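You operate a simulated robot arm through the tools that you are given. There is no shell and no other tool. Be economical: measure what you need, move in short steps, check, and stop when the job is done.

You run a simulated two-armed robot. Do the job below in one go: nothing can be reset, and whatever is moved stays where it is left.

TASK
Take the cap off the grey-band bottle marked "JOB 32" on the shaker table in front of the shaker and lay it down there.

It is judged by the outcome, as a careful person would: the job done as asked, and still so three seconds after it is handed in. It fails if anything else is knocked over, pushed out of place, dropped, spilled or broken. A push-on lid holds only when it is set on centred and level and pressed home; a screw cap is set on level and turned clockwise until tight.

THE ROBOT
Two 7-joint arms with two-finger grippers on one trunk, on a base that drives. Base frame: it is fixed to the floor where the robot stands at the start and does not move with it; the origin is under the middle of the robot, x ahead of it, y to its left, z up; the surface under the hand at the start is at about z = 900. Lengths are in mm, angles in rad, forces in N, time in s.
The left shoulder is at the start at [73, 216, 1143], the right one opposite. With the tool pointing down near the work surface each hand reaches from about 280 to 820 mm from the robot's upright axis, wherever it stands, measured 20 degrees to its own side. Payload 3.18 kg a hand.
Tool frame (each hand has its own): the origin (TCP) lies between the finger pads and is the grasp point; the fingertips stand 30 mm ahead of it; z points along the fingers, y is the line along which they close. The gripper opens to 144 mm. The gripper's body begins 103 mm behind the TCP.
Orientation is told as [roll, pitch, yaw] about the base's x, y, z axes, in that order, counted from this pose: with the fingers straight down and closing along the base's y, the tool's x points along the base's -x, its y along +y and its z along -z.

THE INTERFACE
- The arms move only by the tool step_arm. It takes "left_increments", "right_increments" or both (then of equal length, played together; a hand with none holds still); each is a list of rows, each an object of numbers (a shift or turn left out is 0, a gripper value left out holds the last): "tx", "ty", "tz": the shift along the tool's x, y, z in units of 400 mm (1.0 is 400 mm); "wx", "wy", "wz": the turn, a rotation vector about the tool's x, y, z in units of 90 degrees (1.0 is 90 degrees). In form: [{"tx": .., "ty": .., "tz": .., "wx": .., "wy": .., "wz": ..}, ...]. A call has 1 to 20 rows; each row is the pose to reach, as a shift and turn from the pose commanded when the call began, along the tool's axes at that moment. "left_grip" and "right_grip" are, for a hand that has rows, the gripper command, from -1 (shut) to 1 (fully open), values between in proportion, set as the call begins (left out, the last holds). A call with a number of a shift or a turn outside -1 to 1 is refused whole. Each row takes 0.2 s and may step no farther than 50 mm and 0.15 rad from the row before; otherwise, or with a gripper value out of range, the whole call is refused. Where a pose cannot be reached the arm comes as near as it can. A force on the tool above 40 N (or 10 N above the force at the start of the call, whichever is more), or a blocked arm, ends the call early, and 0.2 s more pass. Each finger halts on what it meets, pressing with about 29 N; the grip force reading is that of the motor and also rises with nothing between the fingers. The clock runs only during rows and for 0.2 s after the last one: add rows that repeat a pose to give the fingers time. The reply holds the time, the measured pose of the TCP, the force on the tool along the base axes, the opening and the grip force, in the units named above and with some noise, with the torque about the TCP (base axes, N m) and any sound that the robot's microphone picked up, and new pictures: "show" is both (left out), scene, wrist or none (wrist: the cameras of the hands that moved).
- Cameras (640 x 400 px; columns grow to the right, rows downward): "scene" is now at [153.5, 29.1, 1364.1]; the picture's right is [0.25, -0.97, 0.00], its down [-0.41, -0.10, -0.91] and it looks along [0.88, 0.23, -0.42] (base axes); focal length 214 px, centre (320, 200). "left" rides on the left gripper at [76, -16, -143] in its tool frame; the picture's right is [0.21, 0.98, 0.00], its down [-0.84, 0.18, -0.51] and it looks along [-0.50, 0.11, 0.86] (tool axes); focal length 218 px, centre (320, 200). "right" rides on the right gripper at [76, 16, -143] in its tool frame; the picture's right is [-0.21, 0.98, 0.00], its down [-0.84, -0.18, -0.51] and it looks along [-0.50, -0.11, 0.86] (tool axes); focal length 218 px, centre (320, 200). There is no depth. A picture from a camera that has moved, and an enlarged one, comes with that camera's place and axes in the base frame and with its lens. The place of the scene camera against the robot may be out by one fixed shift of up to 25 mm in any direction.
- lift_body(by): slides the trunk up (or, below 0, down) by that many mm; the arms and the scene camera ride with it, the base frame stays. It gives what a move gives, with no picture.
- steer(legs): drives the robot by 1 to 6 legs, each [ahead, left, turn to the left] in mm, mm and rad, along the robot's own axes; the way and the turn of a leg run together, so that a leg with both is an arc; at most 1500 mm and 3.142 rad a leg. The arms and the cameras ride along, it lands a little off, and it stops where it bumps. It gives what a move gives, and a new picture of the scene camera.
- pan_tilt(pan, tilt): turns the head with the scene camera to pan (to the left, within 1.396 rad either way) and tilt (down, from -0.506 to 1.204), counted from straight ahead of the robot. It gives what a move gives, and a new picture of the scene camera.
- close_up(camera, box): a new picture of the part [left, top, right, bottom] of that camera's present view, enlarged. No time passes.
- job_done(): hands the job in; it is judged then, once.

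Go step by step. Nothing tells you exact positions but the pictures and the camera data: compare them with the known pose of the tool, close in by small moves and look again before you grip or let go. The budget is 120 turns and 260 pictures, counting those below and the enlarged ones. Unless the task says otherwise, let go and move clear before handing in, and close with one line.

The tools are called after "Request:" as name(argument=value, ...) on one line, values as JSON. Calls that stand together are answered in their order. step_arm: Moves the arms, as the interface text tells. Its arguments: {"type":"object","properties":{"left_increments":{"type":"array","items":{"type":"object","properties":{"tx":{"type":"number"},"ty":{"type":"number"},"tz":{"type":"number"},"wx":{"type":"number"},"wy":{"type":"number"},"wz":{"type":"number"}}}},"left_grip":{"type":"number"},"right_increments":{"type":"array","items":{"type":"object","properties":{"tx":{"type":"number"},"ty":{"type":"number"},"tz":{"type":"number"},"wx":{"type":"number"},"wy":{"type":"number"},"wz":{"type":"number"}}}},"right_grip":{"type":"number"},"show":{"type":"string","enum":["both","scene","wrist","none"]}},"required":[]} The other tools are called the same way: lift_body (by) slides the trunk up or down; steer (legs) drives the base; pan_tilt (pan, tilt) turns the head that bears the scene camera; close_up (camera, box) takes an enlarged picture of a part of a camera's view; job_done () hands the job in.

At the start:

```text
clock: 0.0
left_position: [349.3, 230.0, 1247.0]
left_tcp_rot: [-0.002, -0.001, 0.001]
left_ft_force: [0.1, 0.1, -0.2]
left_torque: [0.07, 0.01, 0.02]
left_opening: 143.9
left_grip_force: 0.1
right_position: [332.6, -84.1, 1275.7]
right_tcp_rot: [0.0, -0.001, -0.001]
right_ft_force: [0.1, -0.3, 0.7]
right_torque: [0.01, -0.03, -0.01]
right_opening: 144.1
right_grip_force: 0.0
trunk travel left (down, up): [-225.0, 144.0]
robot x, y, heading: [-1.3, -1.1, 0.0]
head pan, tilt: [0.251, 0.433]
```

scene: 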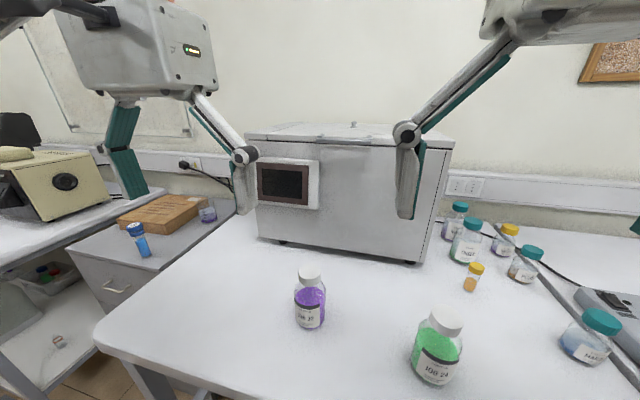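
right: 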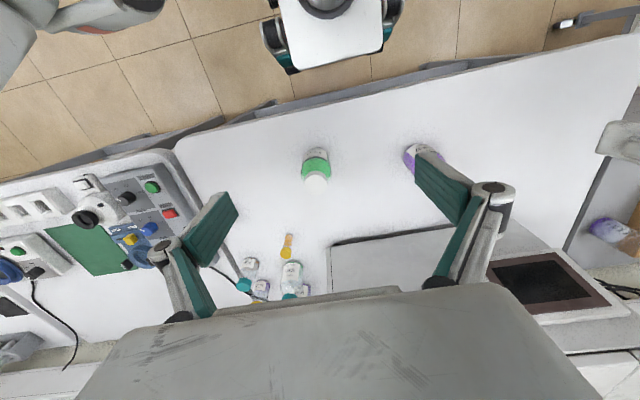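
left: 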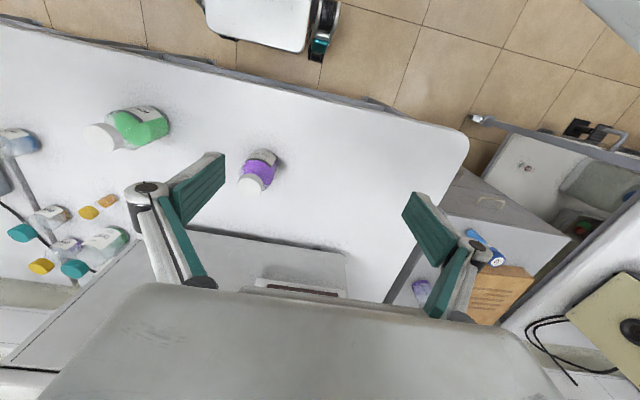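

I see a purple and a green bottle on the bench before a large box, and several more to the right. I'll read the labels first.

Request:
close_up(camera="scene", box=[270, 250, 350, 340])

Request:
close_up(camera="scene", box=[390, 290, 490, 400])

Request:
close_up(camera="scene", box=[430, 190, 640, 390])

Request:
pan_tilt(pan=-0.6, tilt=0.5)

```text
4.44 times, centred on (310, 295) of scene
camera zoom: at [153.5, 29.1, 1364.1], right [0.25, -0.97, 0.0], down [-0.41, -0.1, -0.91], along [0.88, 0.23, -0.42], focal length 953 px, centre (364, -222)
```

zoom: 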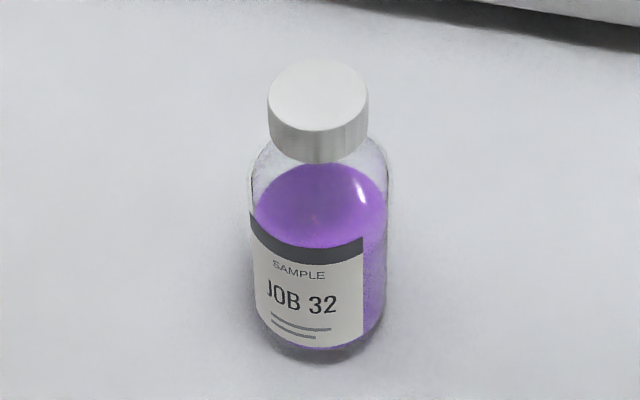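

```text
3.64 times, centred on (440, 345) of scene
camera zoom: at [153.5, 29.1, 1364.1], right [0.25, -0.97, 0.0], down [-0.41, -0.1, -0.91], along [0.88, 0.23, -0.42], focal length 780 px, centre (-116, -327)
```

zoom: 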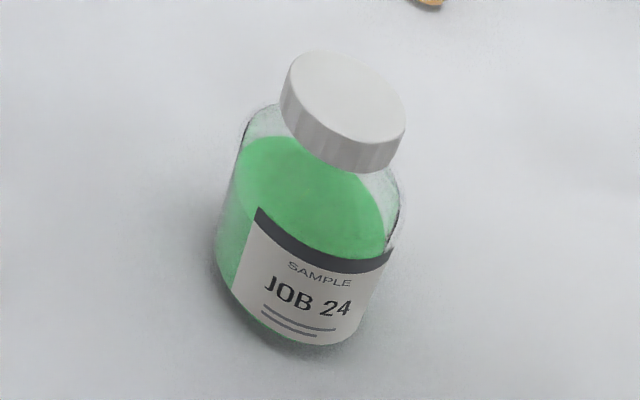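

```text
2.00 times, centred on (535, 290) of scene
camera zoom: at [153.5, 29.1, 1364.1], right [0.25, -0.97, 0.0], down [-0.41, -0.1, -0.91], along [0.88, 0.23, -0.42], focal length 429 px, centre (-110, 20)
```

zoom: 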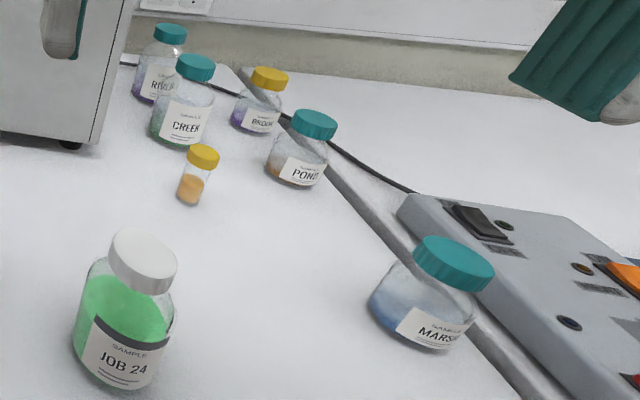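

```text
clock: 1.2
left_position: [348.8, 230.3, 1247.9]
left_tcp_rot: [-0.003, -0.001, 0.003]
left_ft_force: [-0.4, -0.2, -0.2]
left_torque: [0.01, -0.01, -0.01]
left_opening: 144.0
left_grip_force: 0.1
right_position: [332.6, -82.2, 1275.8]
right_tcp_rot: [0.001, -0.002, 0.0]
right_ft_force: [0.0, -0.1, -0.4]
right_torque: [-0.02, -0.03, -0.01]
right_opening: 144.0
right_grip_force: 0.0
trunk travel left (down, up): [-225.0, 144.0]
robot x, y, heading: [5.2, -2.7, 0.001]
head pan, tilt: [-0.6, 0.499]
camera scene: at [139.3, -45.2, 1358.1], right [-0.56, -0.83, 0.0], down [-0.4, 0.27, -0.88], along [0.72, -0.5, -0.48], focal length 214 px, centre (320, 200)
```

scene: 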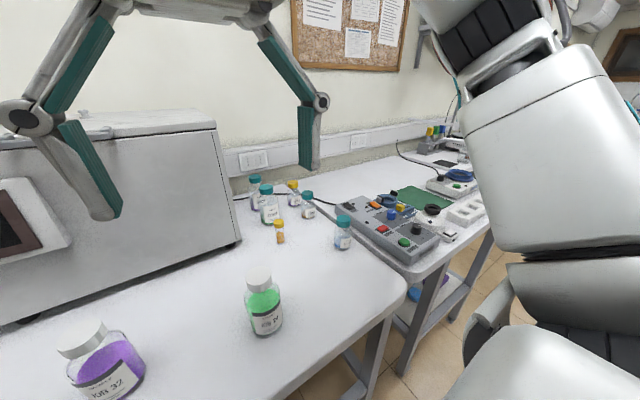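

JOB 32 with the grey band is the purple bottle, at about (462, 137), its cap top near z = 1055. The right hand will come in from the side to hold the body, and the left hand will unscrew the cap from above. First I orient the right hand.

Request:
step_arm(right_increments=[{"wz": -0.0889}, {"wz": -0.1778}, {"wz": -0.2667}, {"wz": -0.3556}, {"wz": -0.4444}], show="none")

Request:
step_arm(right_increments=[{"wy": -0.0926}, {"wy": -0.1852}, {"wy": -0.2778}, {"wy": -0.3704}, {"wy": -0.463}, {"wy": -0.5556}, {"wy": -0.5556}], show="wrist")

Request:
pan_tilt(pan=0.3, tilt=0.75)

```text
clock: 2.4
left_position: [350.3, 231.5, 1249.0]
left_tcp_rot: [0.0, 0.001, 0.001]
left_ft_force: [0.4, 1.0, -0.5]
left_torque: [-0.01, 0.01, 0.01]
left_opening: 144.2
left_grip_force: 0.1
right_position: [332.9, -83.9, 1274.6]
right_tcp_rot: [0.0, 0.001, 0.49]
right_ft_force: [-0.3, 0.0, -1.0]
right_torque: [0.02, -0.02, -0.02]
right_opening: 144.0
right_grip_force: 0.0
right hand out of reach, approached as far as the arm can: row 4, 5
trunk travel left (down, up): [-225.0, 144.0]
robot x, y, heading: [2.1, 1.1, -0.001]
head pan, tilt: [-0.6, 0.499]
```

```text
clock: 4.0
left_position: [350.9, 232.0, 1248.1]
left_tcp_rot: [-0.002, 0.001, 0.004]
left_ft_force: [0.5, -0.1, 0.1]
left_torque: [-0.04, 0.02, 0.0]
left_opening: 144.2
left_grip_force: 0.1
right_position: [342.9, -88.1, 1294.0]
right_tcp_rot: [0.112, -0.877, 0.365]
right_ft_force: [1.7, 0.4, -0.3]
right_torque: [-0.02, -0.02, -0.02]
right_opening: 144.3
right_grip_force: 0.1
trunk travel left (down, up): [-225.0, 144.0]
robot x, y, heading: [1.5, 0.2, -0.002]
head pan, tilt: [-0.6, 0.499]
camera right: at [194.5, -144.9, 1326.8], right [-0.3, 0.93, 0.23], down [0.24, -0.16, 0.96], along [0.92, 0.34, -0.17], focal length 218 px, centre (320, 200)
```

right: 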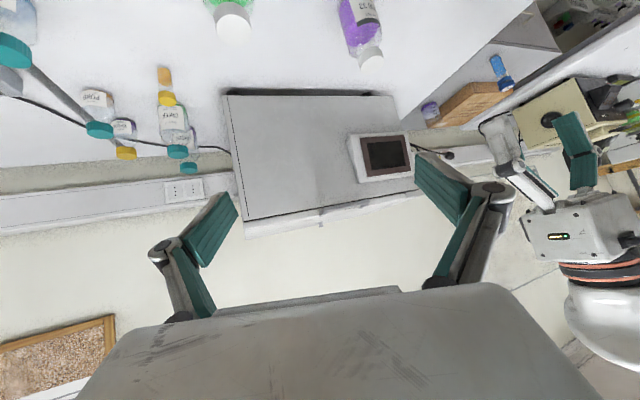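

```text
clock: 5.2
left_position: [349.4, 230.9, 1247.2]
left_tcp_rot: [-0.001, -0.001, 0.0]
left_ft_force: [0.7, 0.3, -0.5]
left_torque: [0.0, 0.0, 0.01]
left_opening: 143.6
left_grip_force: 0.0
right_position: [343.6, -90.0, 1289.3]
right_tcp_rot: [0.096, -0.876, 0.379]
right_ft_force: [0.3, 0.4, -0.1]
right_torque: [0.0, -0.01, -0.03]
right_opening: 144.1
right_grip_force: 0.0
trunk travel left (down, up): [-225.0, 144.0]
robot x, y, heading: [0.2, -3.4, 0.003]
head pan, tilt: [0.3, 0.75]
camera scene: at [127.2, -57.4, 1352.1], right [-0.71, -0.7, 0.0], down [-0.38, 0.38, -0.84], along [0.59, -0.6, -0.54], focal length 214 px, centre (320, 200)
```

scene: 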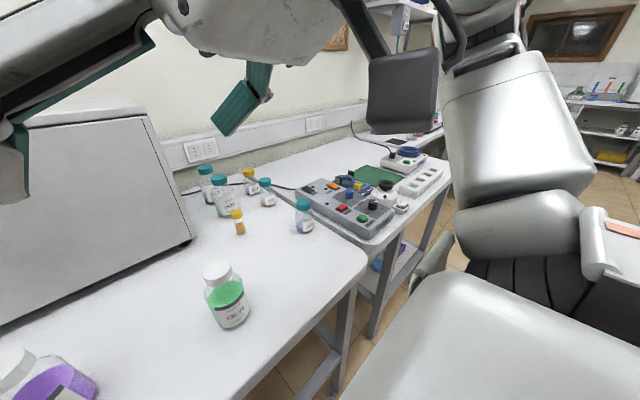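

The head ended up away from the requested pan, so I'll command it again.

Request:
pan_tilt(pan=0.3, tilt=0.7)

```text
clock: 5.8
left_position: [350.5, 230.9, 1247.6]
left_tcp_rot: [-0.002, -0.001, 0.002]
left_ft_force: [-1.0, -0.2, -0.4]
left_torque: [-0.01, -0.02, 0.0]
left_opening: 144.0
left_grip_force: 0.1
right_position: [343.2, -90.8, 1289.4]
right_tcp_rot: [0.093, -0.878, 0.381]
right_ft_force: [0.1, 0.4, -0.2]
right_torque: [0.03, -0.02, 0.0]
right_opening: 144.0
right_grip_force: 0.1
trunk travel left (down, up): [-225.0, 144.0]
robot x, y, heading: [-3.6, 0.2, 0.001]
head pan, tilt: [0.3, 0.7]
camera scene: at [126.6, -58.0, 1352.0], right [-0.72, -0.7, 0.0], down [-0.37, 0.38, -0.84], along [0.59, -0.61, -0.54], focal length 214 px, centre (320, 200)
```

scene: 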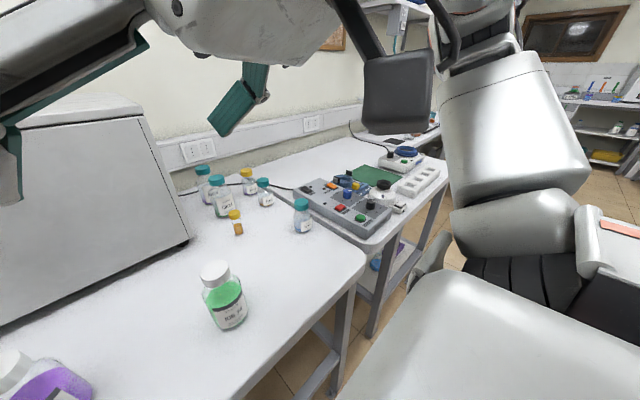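

The right arm appears to be crowding the head. I'll move the right hand forward and down toward a stand-off from the bottle, then look again.

Request:
step_arm(right_increments=[{"tx": 0.0379, "ty": 0.036, "tz": 0.0961}, {"tx": 0.0758, "ty": 0.0719, "tz": 0.1922}, {"tx": 0.1137, "ty": 0.1079, "tz": 0.2883}, {"tx": 0.1517, "ty": 0.1439, "tz": 0.3843}, {"tx": 0.1896, "ty": 0.1798, "tz": 0.4804}, {"tx": 0.2275, "ty": 0.2158, "tz": 0.5765}, {"tx": 0.2275, "ty": 0.2158, "tz": 0.5765}], show="wrist")

Request:
pan_tilt(pan=0.3, tilt=0.7)

```text
clock: 7.4
left_position: [349.6, 231.1, 1248.8]
left_tcp_rot: [-0.003, 0.001, 0.001]
left_ft_force: [-1.0, 0.0, -0.2]
left_torque: [0.04, 0.0, -0.01]
left_opening: 144.2
left_grip_force: 0.0
right_position: [395.6, 49.6, 1058.6]
right_tcp_rot: [0.002, -0.875, 0.488]
right_ft_force: [0.0, -0.1, -0.8]
right_torque: [0.01, -0.03, 0.01]
right_opening: 144.0
right_grip_force: 0.1
trunk travel left (down, up): [-225.0, 144.0]
robot x, y, heading: [-3.1, -0.8, 0.001]
head pan, tilt: [0.3, 0.7]
camera right: at [248.1, -10.5, 1091.7], right [-0.34, 0.93, 0.16], down [0.22, -0.09, 0.97], along [0.91, 0.37, -0.17], focal length 218 px, centre (320, 200)
```

right: 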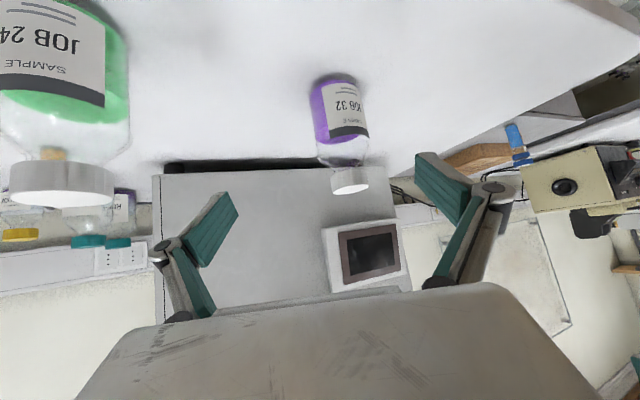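

```text
clock: 8.0
left_position: [349.5, 229.9, 1248.8]
left_tcp_rot: [-0.001, 0.0, 0.001]
left_ft_force: [0.4, 0.4, 0.1]
left_torque: [0.0, 0.02, 0.01]
left_opening: 143.7
left_grip_force: 0.1
right_position: [396.6, 49.7, 1059.2]
right_tcp_rot: [0.001, -0.873, 0.489]
right_ft_force: [0.1, -0.4, -0.5]
right_torque: [0.02, 0.03, 0.0]
right_opening: 143.9
right_grip_force: 0.0
trunk travel left (down, up): [-225.0, 144.0]
robot x, y, heading: [-1.9, 4.3, -0.004]
head pan, tilt: [0.3, 0.7]
camera scene: at [145.5, 31.4, 1340.3], right [0.3, -0.96, 0.0], down [-0.62, -0.19, -0.76], along [0.73, 0.23, -0.64], focal length 214 px, centre (320, 200)
```

scene: 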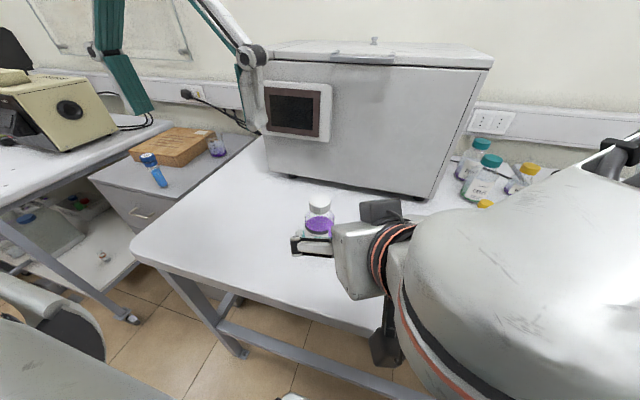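

The head is free again. Now I'll measure the bottle more exactly from both wrist cameras.

Request:
close_up(camera="right", box=[280, 60, 400, 210])

Request:
close_up(camera="left", box=[190, 110, 310, 230])

```text
2.67 times, centred on (340, 135) of right
camera zoom: at [248.8, -10.0, 1091.6], right [-0.34, 0.93, 0.16], down [0.22, -0.09, 0.97], along [0.91, 0.37, -0.17], focal length 582 px, centre (267, 373)
```

zoom: 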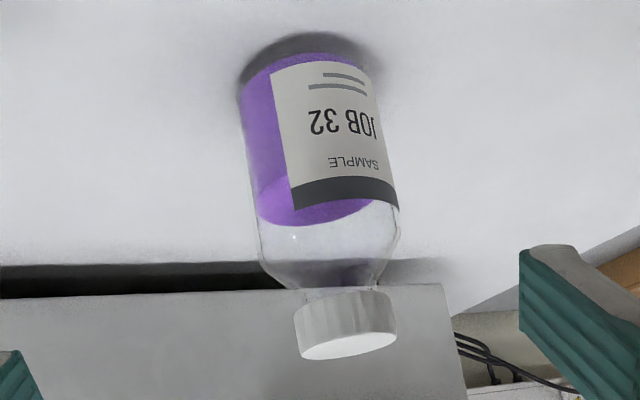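

```text
3.33 times, centred on (250, 170) of left
camera zoom: at [273.7, 213.7, 1391.1], right [-0.21, 0.98, 0.0], down [0.84, 0.18, 0.51], along [0.5, 0.11, -0.86], focal length 728 px, centre (553, 300)
```

zoom: 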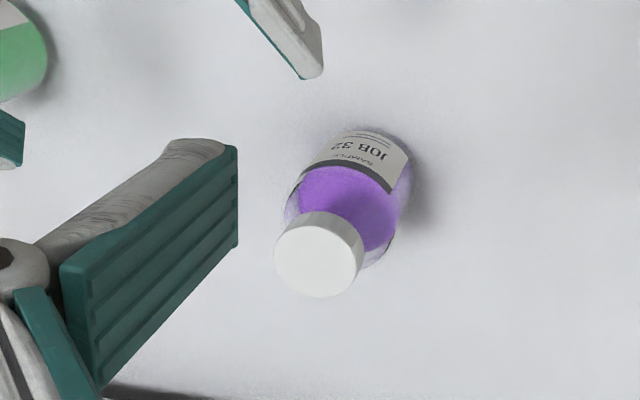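

Triangulation puts the bottle's axis at about (482, 129), cap top at z ≈ 1039, body about 66 mm across. I'll line up the right hand and approach part way.

Request:
step_arm(right_increments=[{"tx": 0.026, "ty": 0.0755, "tz": 0.04}, {"tx": 0.026, "ty": 0.0755, "tz": 0.125}, {"tx": 0.026, "ty": 0.0755, "tz": 0.2}, {"tx": 0.026, "ty": 0.0755, "tz": 0.2}])

```text
clock: 9.0
left_position: [349.7, 229.6, 1248.1]
left_tcp_rot: [-0.002, -0.002, 0.002]
left_ft_force: [0.5, -0.7, 0.0]
left_torque: [0.0, 0.02, 0.01]
left_opening: 144.3
left_grip_force: 0.1
right_position: [429.1, 101.1, 998.8]
right_tcp_rot: [0.002, -0.872, 0.487]
right_ft_force: [0.1, -0.6, 0.2]
right_torque: [-0.02, -0.01, 0.01]
right_opening: 144.2
right_grip_force: 0.1
trunk travel left (down, up): [-225.0, 144.0]
robot x, y, heading: [0.8, -0.5, -0.002]
head pan, tilt: [0.3, 0.7]
camera scene: at [145.2, 30.6, 1340.4], right [0.3, -0.96, 0.0], down [-0.62, -0.19, -0.77], along [0.73, 0.23, -0.64], focal length 214 px, centre (320, 200)
camera right: at [282.7, 41.0, 1031.5], right [-0.34, 0.93, 0.16], down [0.22, -0.09, 0.97], along [0.91, 0.37, -0.17], focal length 218 px, centre (320, 200)
```

scene: 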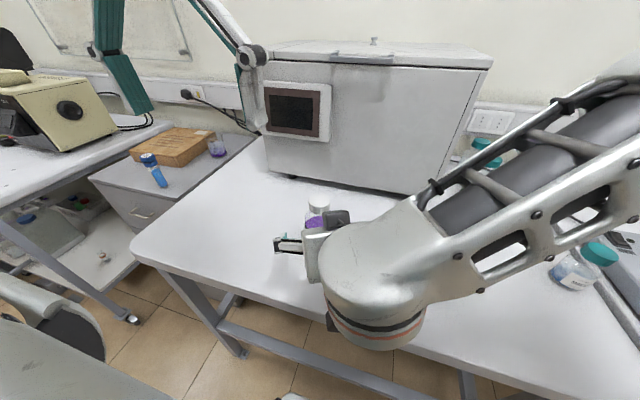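
right: 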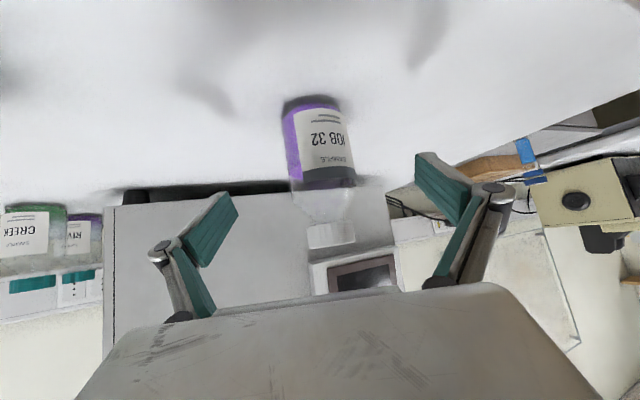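

The bottle sits centred between the right fingers. I'll advance the remaining 78 mm along the tool.

Request:
step_arm(right_increments=[{"tz": 0.065}, {"tz": 0.13}, {"tz": 0.194}, {"tz": 0.194}])

```text
clock: 10.0
left_position: [348.8, 229.9, 1247.2]
left_tcp_rot: [-0.001, -0.001, 0.002]
left_ft_force: [0.1, -0.1, -0.1]
left_torque: [-0.03, -0.01, 0.01]
left_opening: 143.7
left_grip_force: 0.1
right_position: [487.0, 127.6, 961.6]
right_tcp_rot: [0.033, -0.889, 0.45]
right_ft_force: [0.2, 0.1, -0.2]
right_torque: [0.02, 0.01, 0.01]
right_opening: 143.9
right_grip_force: 0.1
trunk travel left (down, up): [-225.0, 144.0]
robot x, y, heading: [-5.4, -3.4, 0.001]
head pan, tilt: [0.3, 0.7]
camera scene: at [145.0, 31.2, 1340.4], right [0.3, -0.96, 0.0], down [-0.62, -0.19, -0.77], along [0.73, 0.23, -0.64], focal length 214 px, centre (320, 200)
camera right: at [339.1, 68.8, 991.4], right [-0.33, 0.93, 0.18], down [0.21, -0.12, 0.97], along [0.92, 0.36, -0.16], focal length 218 px, centre (320, 200)
```

scene: 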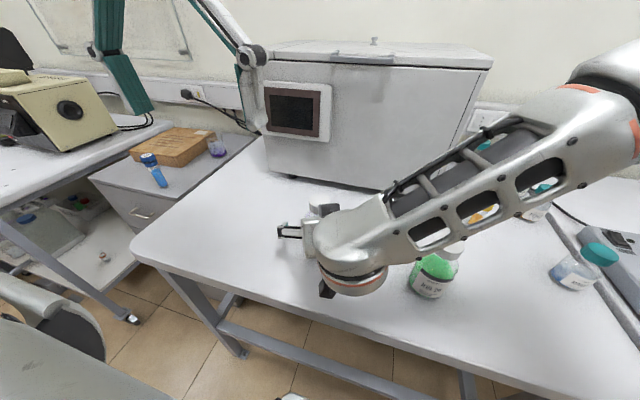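
right: 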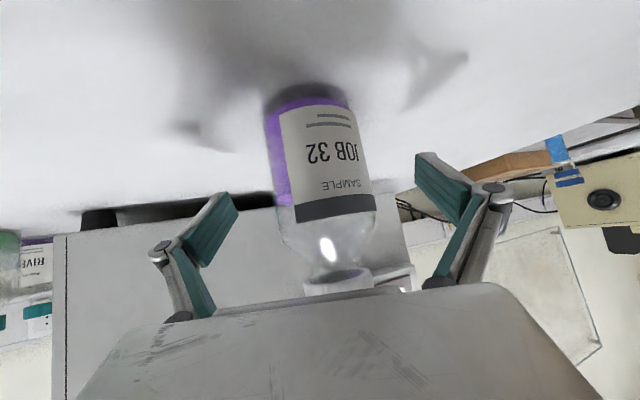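

The right hand is around the bottle, but the forearm passes near the green bottle, so I'll check that clearance.

Request:
close_up(camera="scene", box=[260, 170, 500, 320])

Request:
close_up(camera="left", box=[0, 40, 320, 240])

```text
2.67 times, centred on (380, 245) of scene
camera zoom: at [145.0, 31.2, 1340.4], right [0.3, -0.96, 0.0], down [-0.62, -0.19, -0.77], along [0.73, 0.23, -0.64], focal length 572 px, centre (160, 80)
```

zoom: 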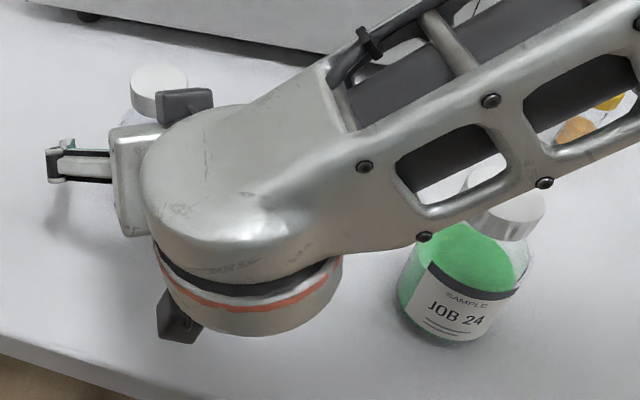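

```text
2.00 times, centred on (160, 140) of left
camera zoom: at [273.3, 213.5, 1391.3], right [-0.21, 0.98, 0.0], down [0.84, 0.18, 0.51], along [0.5, 0.11, -0.86], focal length 436 px, centre (640, 320)
```

zoom: 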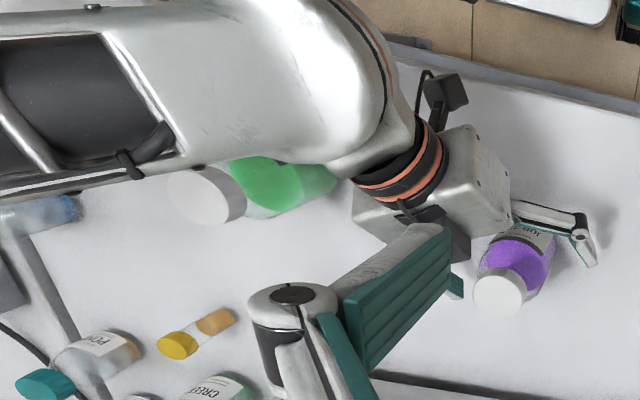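

The forearm clears the green bottle from above, as the left camera shows. I'll centre by 3 mm and close the right gripper on the body.

Request:
step_arm(right_increments=[{"ty": 0.0085}, {"ty": 0.0085}], show="none")

Request:
step_arm(right_increments=[{}, {}, {}, {}, {}], right_grip=-0.4)

```text
clock: 10.6
left_position: [350.1, 231.0, 1248.5]
left_tcp_rot: [-0.003, 0.0, 0.001]
left_ft_force: [-0.5, -0.8, -0.5]
left_torque: [0.01, -0.03, 0.01]
left_opening: 144.0
left_grip_force: 0.1
right_position: [489.4, 126.3, 957.2]
right_tcp_rot: [0.039, -0.882, 0.436]
right_ft_force: [0.2, 0.3, -0.3]
right_torque: [-0.03, 0.0, 0.0]
right_opening: 144.1
right_grip_force: 0.1
trunk travel left (down, up): [-225.0, 144.0]
robot x, y, heading: [0.6, 0.8, 0.001]
head pan, tilt: [0.3, 0.7]
```

```text
clock: 11.8
left_position: [347.7, 231.4, 1247.6]
left_tcp_rot: [-0.004, 0.001, 0.002]
left_ft_force: [0.5, -0.6, -0.2]
left_torque: [0.02, -0.02, -0.01]
left_opening: 144.5
left_grip_force: 0.0
right_position: [488.7, 125.8, 957.8]
right_tcp_rot: [0.03, -0.882, 0.438]
right_ft_force: [-1.5, 7.7, 15.4]
right_torque: [-0.19, 0.17, -0.04]
right_opening: 66.8
right_grip_force: 29.5
trunk travel left (down, up): [-225.0, 144.0]
robot x, y, heading: [-2.9, 1.4, 0.003]
head pan, tilt: [0.3, 0.7]
camera scene: at [144.0, 31.8, 1340.7], right [0.3, -0.96, 0.0], down [-0.61, -0.19, -0.77], along [0.73, 0.23, -0.64], focal length 214 px, centre (320, 200)
camera right: at [340.9, 69.2, 989.1], right [-0.32, 0.93, 0.18], down [0.22, -0.11, 0.97], along [0.92, 0.35, -0.17], focal length 218 px, centre (320, 200)
```

scene: 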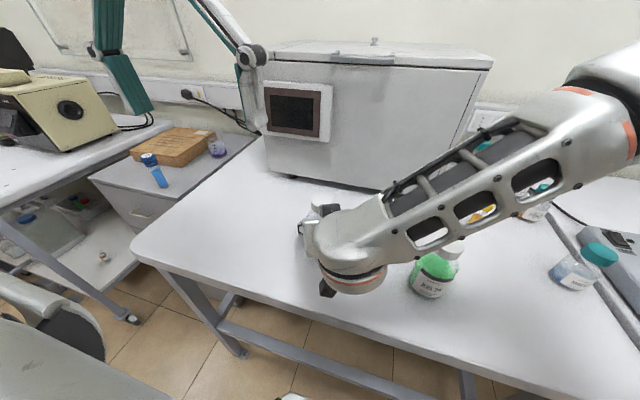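
right: 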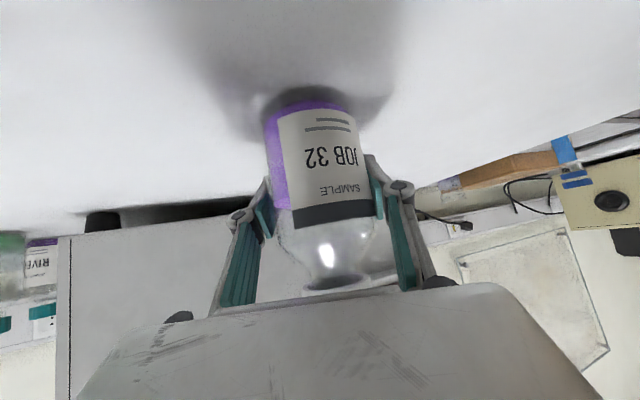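

The right hand holds the body firmly (66.8 mm). Now I'll bring the left hand over the cap, at a safe height first.

Request:
step_arm(left_increments=[{"tx": -0.09, "ty": -0.06}, {"tx": -0.18, "ty": -0.12}, {"tx": -0.25, "ty": -0.18}, {"tx": -0.25, "ty": -0.25}, {"tx": -0.25, "ty": -0.25}], show="wrist")

```text
clock: 13.0
left_position: [448.5, 129.6, 1248.1]
left_tcp_rot: [-0.002, -0.001, 0.001]
left_ft_force: [-0.1, -0.4, 1.0]
left_torque: [-0.03, 0.0, -0.01]
left_opening: 143.9
left_grip_force: 0.1
right_position: [489.8, 124.0, 956.4]
right_tcp_rot: [0.03, -0.883, 0.441]
right_ft_force: [-2.7, 3.4, 13.8]
right_torque: [-0.14, -0.14, -0.07]
right_opening: 66.9
right_grip_force: 28.9
trunk travel left (down, up): [-225.0, 144.0]
robot x, y, heading: [4.2, 1.0, 0.001]
head pan, tilt: [0.3, 0.7]
camera left: at [373.2, 111.8, 1391.3], right [-0.21, 0.98, 0.0], down [0.84, 0.18, 0.51], along [0.5, 0.1, -0.86], focal length 218 px, centre (320, 200)
```

left: 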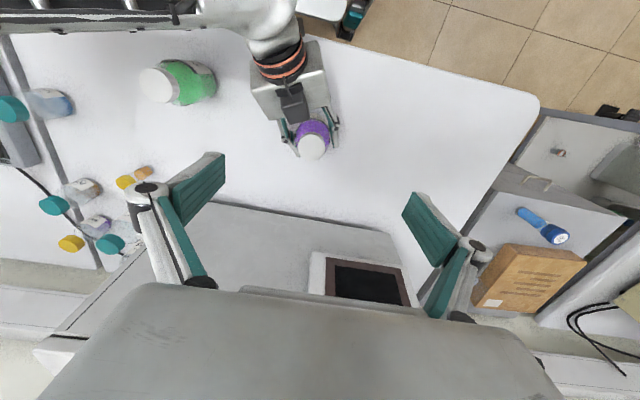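

Request:
close_up(camera="left", box=[260, 90, 370, 170])

```text
5.00 times, centred on (315, 130) of left
camera zoom: at [373.2, 111.8, 1391.3], right [-0.21, 0.98, 0.0], down [0.84, 0.18, 0.51], along [0.5, 0.1, -0.86], focal length 1091 px, centre (345, 550)
```

zoom: 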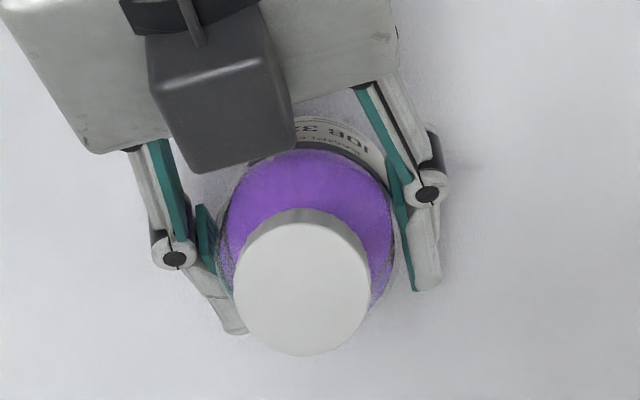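

The cap now reads about (482, 121). I'll go down to a hover with the tips about 40 mm above it, gripper narrowed.

Request:
step_arm(left_increments=[{"tx": -0.042, "ty": -0.011, "tz": 0.08}, {"tx": -0.084, "ty": -0.0215, "tz": 0.17}, {"tx": -0.084, "ty": -0.0215, "tz": 0.26}, {"tx": -0.084, "ty": -0.0215, "tz": 0.345}, {"tx": -0.084, "ty": -0.0215, "tz": 0.345}], left_grip=0.25)

```text
clock: 14.2
left_position: [480.9, 120.4, 1111.4]
left_tcp_rot: [-0.001, 0.003, 0.0]
left_ft_force: [-0.1, 0.5, 0.5]
left_torque: [-0.01, 0.03, -0.01]
left_opening: 89.8
left_grip_force: 0.0
right_position: [489.3, 123.9, 956.6]
right_tcp_rot: [0.03, -0.882, 0.44]
right_ft_force: [-3.7, -1.6, 11.5]
right_torque: [-0.24, -0.08, -0.06]
right_opening: 66.9
right_grip_force: 28.9
trunk travel left (down, up): [-225.0, 144.0]
robot x, y, heading: [-0.1, -0.3, 0.002]
head pan, tilt: [0.3, 0.7]
camera scene: at [144.2, 30.9, 1340.5], right [0.3, -0.96, 0.0], down [-0.61, -0.19, -0.77], along [0.73, 0.23, -0.64], focal length 214 px, centre (320, 200)
camera left: at [405.5, 103.8, 1253.4], right [-0.21, 0.98, 0.0], down [0.84, 0.18, 0.51], along [0.5, 0.11, -0.86], focal length 218 px, centre (320, 200)
```

scene: 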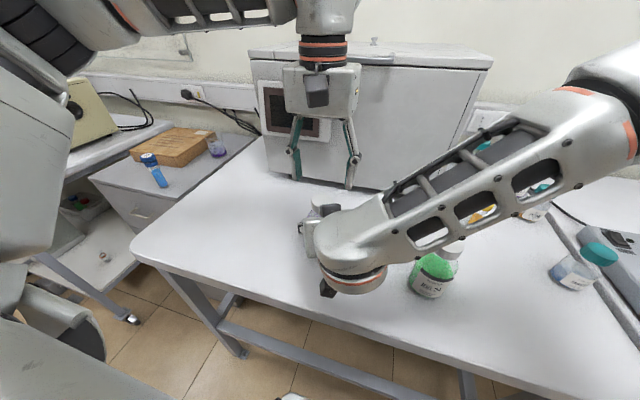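
left: 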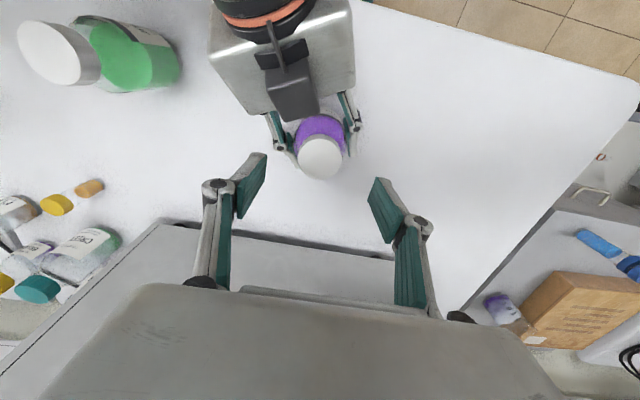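

The cap centre reads (483, 121). I'll lower the left hand over the cap, then close on it.

Request:
step_arm(left_increments=[{"tx": -0.005, "ty": 0.001, "tz": 0.08}, {"tx": -0.005, "ty": 0.001, "tz": 0.161}, {"tx": -0.005, "ty": 0.001, "tz": 0.161}])

```text
clock: 15.0
left_position: [483.8, 121.3, 1045.9]
left_tcp_rot: [-0.001, 0.001, 0.002]
left_ft_force: [-0.2, -0.3, 0.6]
left_torque: [-0.01, 0.0, -0.01]
left_opening: 89.9
left_grip_force: 0.0
right_position: [490.9, 124.5, 956.7]
right_tcp_rot: [0.029, -0.883, 0.44]
right_ft_force: [-3.8, -1.4, 10.7]
right_torque: [-0.18, -0.06, -0.06]
right_opening: 66.9
right_grip_force: 28.7
trunk travel left (down, up): [-225.0, 144.0]
robot x, y, heading: [-0.0, -2.7, 0.001]
head pan, tilt: [0.3, 0.7]
camera scene: at [144.2, 31.0, 1340.5], right [0.3, -0.96, 0.0], down [-0.61, -0.19, -0.77], along [0.73, 0.23, -0.64], focal length 214 px, centre (320, 200)
camera left: at [407.8, 104.3, 1188.6], right [-0.21, 0.98, 0.0], down [0.84, 0.18, 0.51], along [0.5, 0.11, -0.86], focal length 218 px, centre (320, 200)
```

scene: 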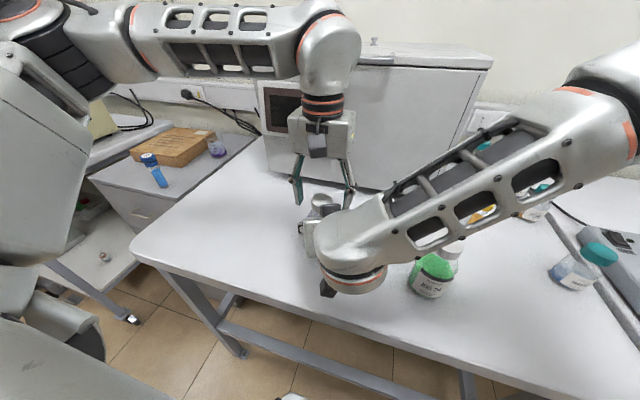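
left: 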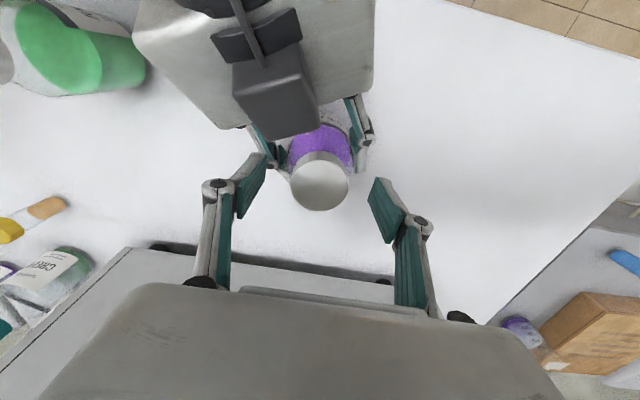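

The cap is between the left fingers. Closing on it.

Request:
step_arm(left_increments=[{}, {}, {}, {}], left_grip=-0.7)

```text
clock: 16.0
left_position: [484.5, 121.7, 1045.1]
left_tcp_rot: [-0.002, 0.0, 0.001]
left_ft_force: [0.7, -2.9, -0.5]
left_torque: [-0.06, 0.02, 0.03]
left_opening: 42.2
left_grip_force: 29.4
right_position: [489.3, 124.0, 957.0]
right_tcp_rot: [0.031, -0.882, 0.44]
right_ft_force: [-2.9, 3.7, 10.9]
right_torque: [-0.09, -0.11, -0.01]
right_opening: 66.5
right_grip_force: 29.2
trunk travel left (down, up): [-225.0, 144.0]
robot x, y, heading: [-0.0, -2.0, 0.002]
head pan, tilt: [0.3, 0.7]
heard: snap
camera scene: at [144.4, 31.3, 1340.5], right [0.3, -0.96, 0.0], down [-0.61, -0.19, -0.77], along [0.73, 0.23, -0.64], focal length 214 px, centre (320, 200)
camera left: at [408.0, 104.6, 1188.8], right [-0.21, 0.98, 0.0], down [0.84, 0.18, 0.51], along [0.5, 0.11, -0.86], focal length 218 px, centre (320, 200)
```

scene: 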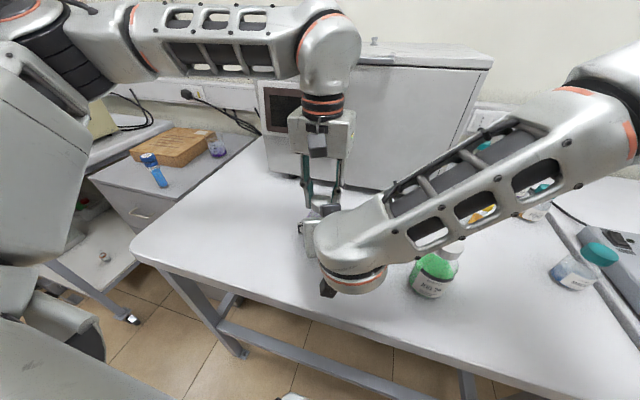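
left: 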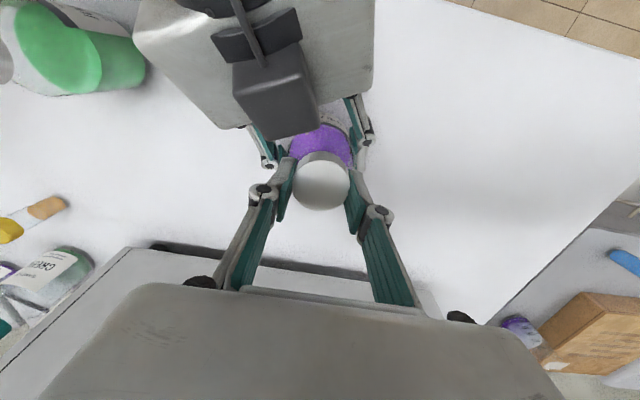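

I heard a snap as it closed, so the cap may be a push-on type that has already let go. I'll test with a small straight lift.

Request:
step_arm(left_increments=[{"tz": -0.004}, {"tz": -0.0075}, {"tz": -0.0075}], show="wrist")

Request:
close_up(camera="left", box=[240, 110, 400, 230])

Request:
close_up(camera="scene", box=[270, 150, 370, 260])

```text
clock: 16.8
left_position: [483.7, 122.2, 1049.2]
left_tcp_rot: [-0.001, 0.0, 0.002]
left_ft_force: [-0.6, -2.6, -1.2]
left_torque: [-0.05, 0.0, 0.01]
left_opening: 42.4
left_grip_force: 28.9
right_position: [490.4, 125.1, 957.4]
right_tcp_rot: [0.03, -0.881, 0.44]
right_ft_force: [-3.6, 3.9, 9.0]
right_torque: [-0.15, -0.09, -0.01]
right_opening: 66.9
right_grip_force: 29.2
trunk travel left (down, up): [-225.0, 144.0]
robot x, y, heading: [3.4, -0.8, 0.002]
head pan, tilt: [0.3, 0.7]
camera left: at [408.0, 104.6, 1192.2], right [-0.21, 0.98, 0.0], down [0.84, 0.18, 0.51], along [0.5, 0.11, -0.86], focal length 218 px, centre (320, 200)
```

left: 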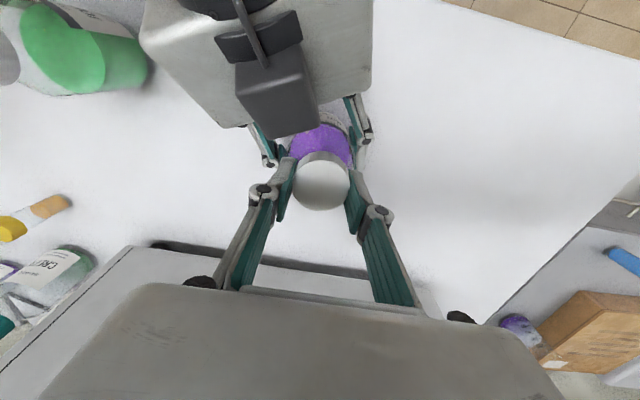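

```text
3.33 times, centred on (320, 170) of left
camera zoom: at [408.0, 104.6, 1192.2], right [-0.21, 0.98, 0.0], down [0.84, 0.18, 0.51], along [0.5, 0.11, -0.86], focal length 728 px, centre (320, 300)
```

zoom: 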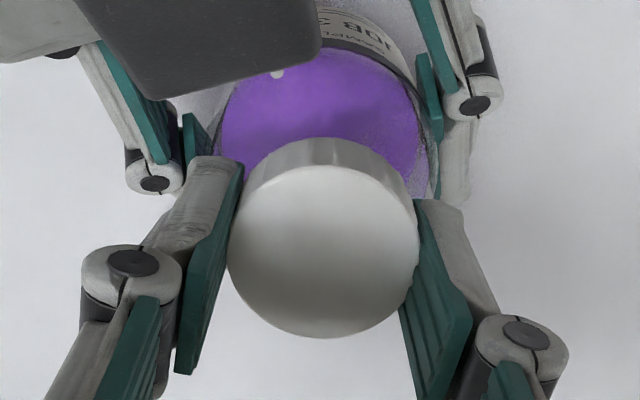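

```text
3.64 times, centred on (320, 205) of scene
camera zoom: at [144.6, 31.2, 1340.4], right [0.3, -0.96, 0.0], down [-0.61, -0.19, -0.77], along [0.73, 0.23, -0.64], focal length 780 px, centre (320, 182)
```

zoom: 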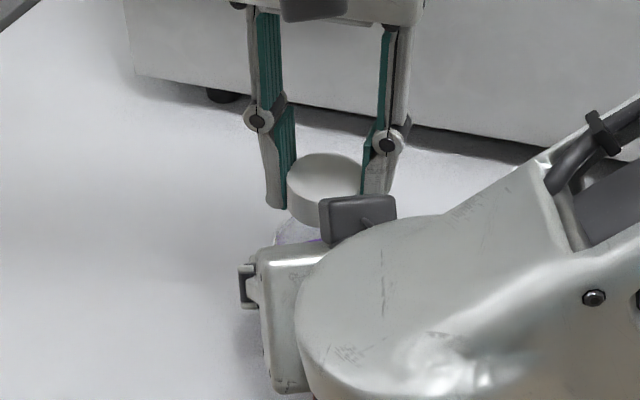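

The lift met no resistance and the cap came with the hand, so it is a push-on cap and it is loose. I'll raise it farther and look.

Request:
step_arm(left_increments=[{"tz": -0.05}, {"tz": -0.1}, {"tz": -0.2}, {"tz": -0.2}])

Request:
close_up(camera="left", box=[240, 80, 400, 230])

Request:
close_up(camera="scene", box=[260, 100, 370, 260])

```text
clock: 17.8
left_position: [485.3, 121.2, 1130.0]
left_tcp_rot: [-0.002, 0.0, 0.002]
left_ft_force: [0.5, -0.3, 0.1]
left_torque: [0.01, 0.02, 0.01]
left_opening: 42.6
left_grip_force: 29.1
right_position: [490.4, 124.1, 956.5]
right_tcp_rot: [0.029, -0.881, 0.441]
right_ft_force: [-4.4, -2.2, 7.6]
right_torque: [-0.15, -0.03, -0.04]
right_opening: 66.8
right_grip_force: 29.3
trunk travel left (down, up): [-225.0, 144.0]
robot x, y, heading: [1.7, 0.1, -0.0]
head pan, tilt: [0.3, 0.7]
camera scene: at [144.4, 30.9, 1340.5], right [0.3, -0.96, 0.0], down [-0.61, -0.19, -0.77], along [0.73, 0.23, -0.64], focal length 214 px, centre (320, 200)
camera left: at [408.6, 105.3, 1272.6], right [-0.21, 0.98, 0.0], down [0.84, 0.18, 0.51], along [0.5, 0.11, -0.86], focal length 218 px, centre (320, 200)
```

scene: 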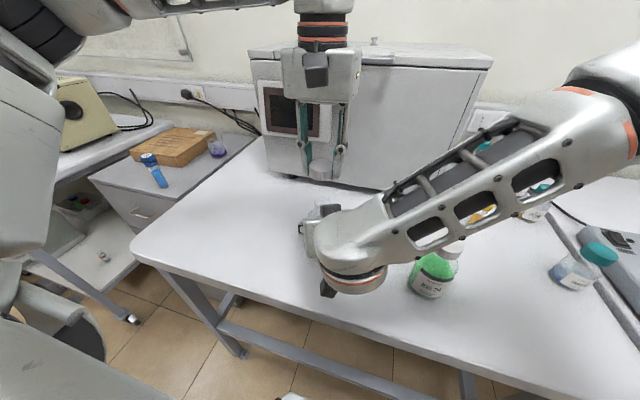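
left: 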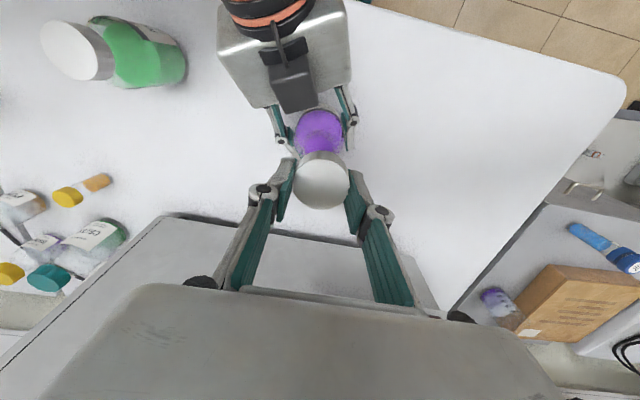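

```text
2.67 times, centred on (320, 155) of left
camera zoom: at [408.6, 105.3, 1272.6], right [-0.21, 0.98, 0.0], down [0.84, 0.18, 0.51], along [0.5, 0.11, -0.86], focal length 582 px, centre (320, 320)
```

zoom: 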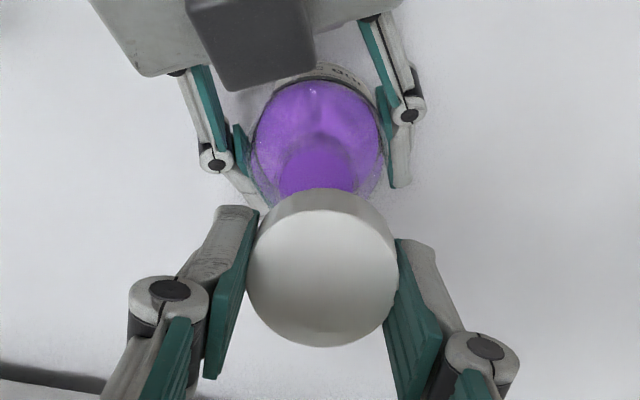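

```text
2.50 times, centred on (315, 180) of scene
camera zoom: at [144.4, 30.9, 1340.5], right [0.3, -0.96, 0.0], down [-0.61, -0.19, -0.77], along [0.73, 0.23, -0.64], focal length 536 px, centre (332, 250)
```

zoom: 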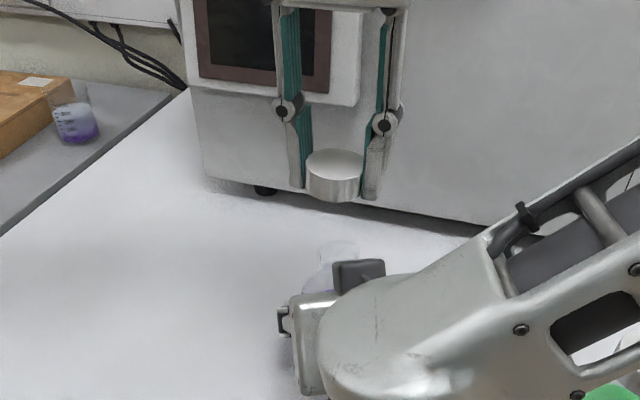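

The cap is off and the open bottle stays in the right hand. I'll carry the cap 130 mm to the left, to free table in front of the shaker, and lower it close to the surface.

Request:
step_arm(left_increments=[{"ty": 0.108}, {"ty": 0.216}, {"ty": 0.325}, {"ty": 0.325, "tz": 0.1}, {"ty": 0.325, "tz": 0.2}, {"ty": 0.325, "tz": 0.3}, {"ty": 0.325, "tz": 0.41}, {"ty": 0.325, "tz": 0.41}])

Request:
close_up(camera="scene", box=[230, 150, 370, 280])

```text
clock: 19.6
left_position: [483.5, 251.9, 965.5]
left_tcp_rot: [-0.004, -0.001, 0.002]
left_ft_force: [0.4, -0.8, -1.0]
left_torque: [0.04, 0.01, 0.02]
left_opening: 42.7
left_grip_force: 28.9
right_position: [490.9, 126.1, 956.2]
right_tcp_rot: [0.028, -0.881, 0.443]
right_ft_force: [-1.7, 2.9, 9.3]
right_torque: [-0.07, -0.14, 0.02]
right_opening: 67.0
right_grip_force: 28.5
trunk travel left (down, up): [-225.0, 144.0]
robot x, y, heading: [-0.1, -0.8, -0.006]
head pan, tilt: [0.3, 0.7]
camera scene: at [144.6, 31.4, 1340.5], right [0.3, -0.96, 0.0], down [-0.61, -0.19, -0.77], along [0.73, 0.23, -0.64], focal length 214 px, centre (320, 200)
camera left: at [408.0, 234.4, 1108.2], right [-0.21, 0.98, 0.0], down [0.84, 0.18, 0.51], along [0.5, 0.11, -0.86], focal length 218 px, centre (320, 200)
```

scene: 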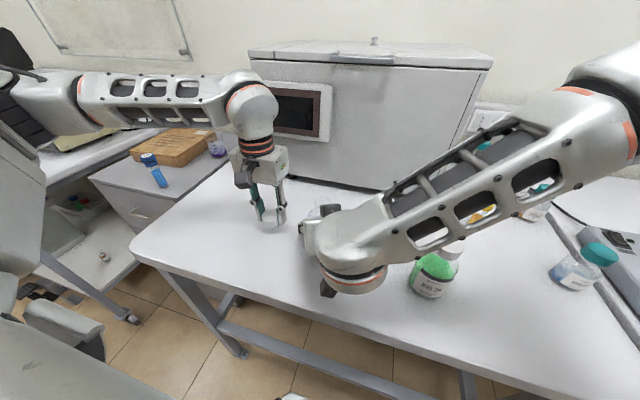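
left: 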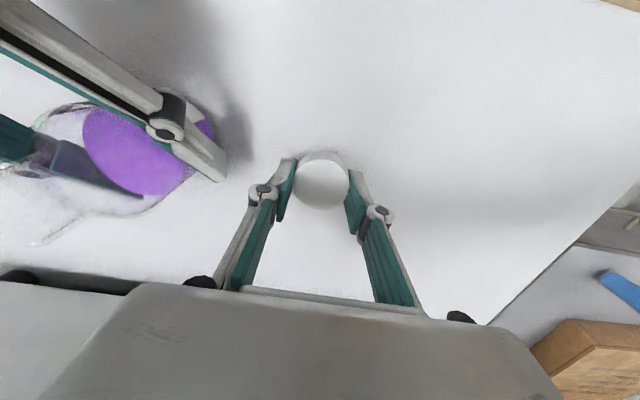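

```text
3.08 times, centred on (300, 215) of scene
camera zoom: at [144.6, 31.4, 1340.5], right [0.3, -0.96, 0.0], down [-0.61, -0.19, -0.77], along [0.73, 0.23, -0.64], focal length 660 px, centre (382, 154)
```

zoom: 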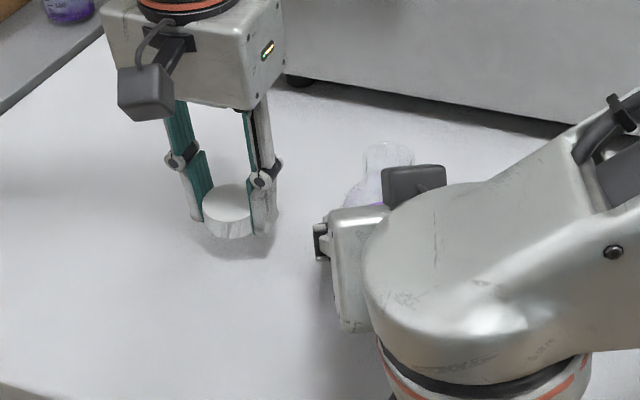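

The cap is about 30 mm above the table. I'll lower it slowly.

Request:
step_arm(left_increments=[{"tz": 0.02}, {"tz": 0.04}, {"tz": 0.055}, {"tz": 0.07}, {"tz": 0.07}], show="none")

Request:
close_up(camera="scene", box=[230, 180, 310, 250])

```text
clock: 20.8
left_position: [484.5, 251.8, 937.6]
left_tcp_rot: [-0.002, -0.001, 0.002]
left_ft_force: [0.1, 0.0, -0.2]
left_torque: [0.02, -0.01, 0.03]
left_opening: 42.4
left_grip_force: 28.9
right_position: [490.6, 125.0, 957.2]
right_tcp_rot: [0.028, -0.882, 0.442]
right_ft_force: [-2.1, 2.6, 8.3]
right_torque: [-0.03, -0.13, -0.01]
right_opening: 66.8
right_grip_force: 29.0
trunk travel left (down, up): [-225.0, 144.0]
robot x, y, heading: [3.9, -1.5, 0.002]
head pan, tilt: [0.3, 0.7]
```

```text
5.71 times, centred on (270, 215) of scene
camera zoom: at [144.6, 31.4, 1340.4], right [0.3, -0.96, 0.0], down [-0.61, -0.19, -0.77], along [0.73, 0.23, -0.64], focal length 1226 px, centre (606, 114)
```

zoom: 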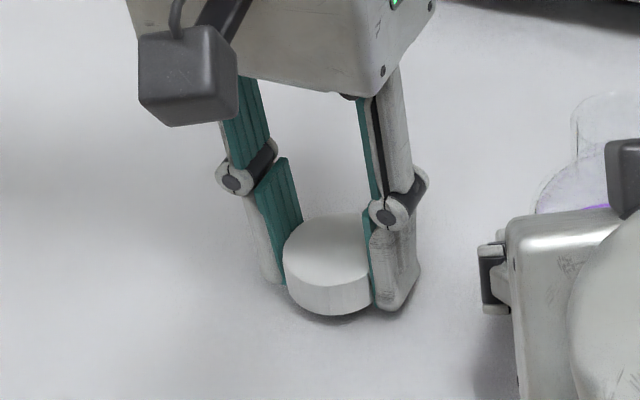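

Request:
step_arm(left_increments=[{"tz": 0.004}, {"tz": 0.008}, {"tz": 0.012}], show="none")

```text
clock: 21.6
left_position: [484.7, 252.5, 932.2]
left_tcp_rot: [0.0, -0.002, 0.0]
left_ft_force: [-0.2, -0.1, 0.1]
left_torque: [0.02, -0.04, -0.03]
left_opening: 42.4
left_grip_force: 29.0
right_position: [490.0, 125.0, 957.1]
right_tcp_rot: [0.03, -0.881, 0.44]
right_ft_force: [-2.6, 2.3, 7.7]
right_torque: [-0.08, -0.07, 0.01]
right_opening: 66.7
right_grip_force: 29.1
trunk travel left (down, up): [-225.0, 144.0]
robot x, y, heading: [-6.4, -1.0, 0.002]
head pan, tilt: [0.3, 0.7]
```

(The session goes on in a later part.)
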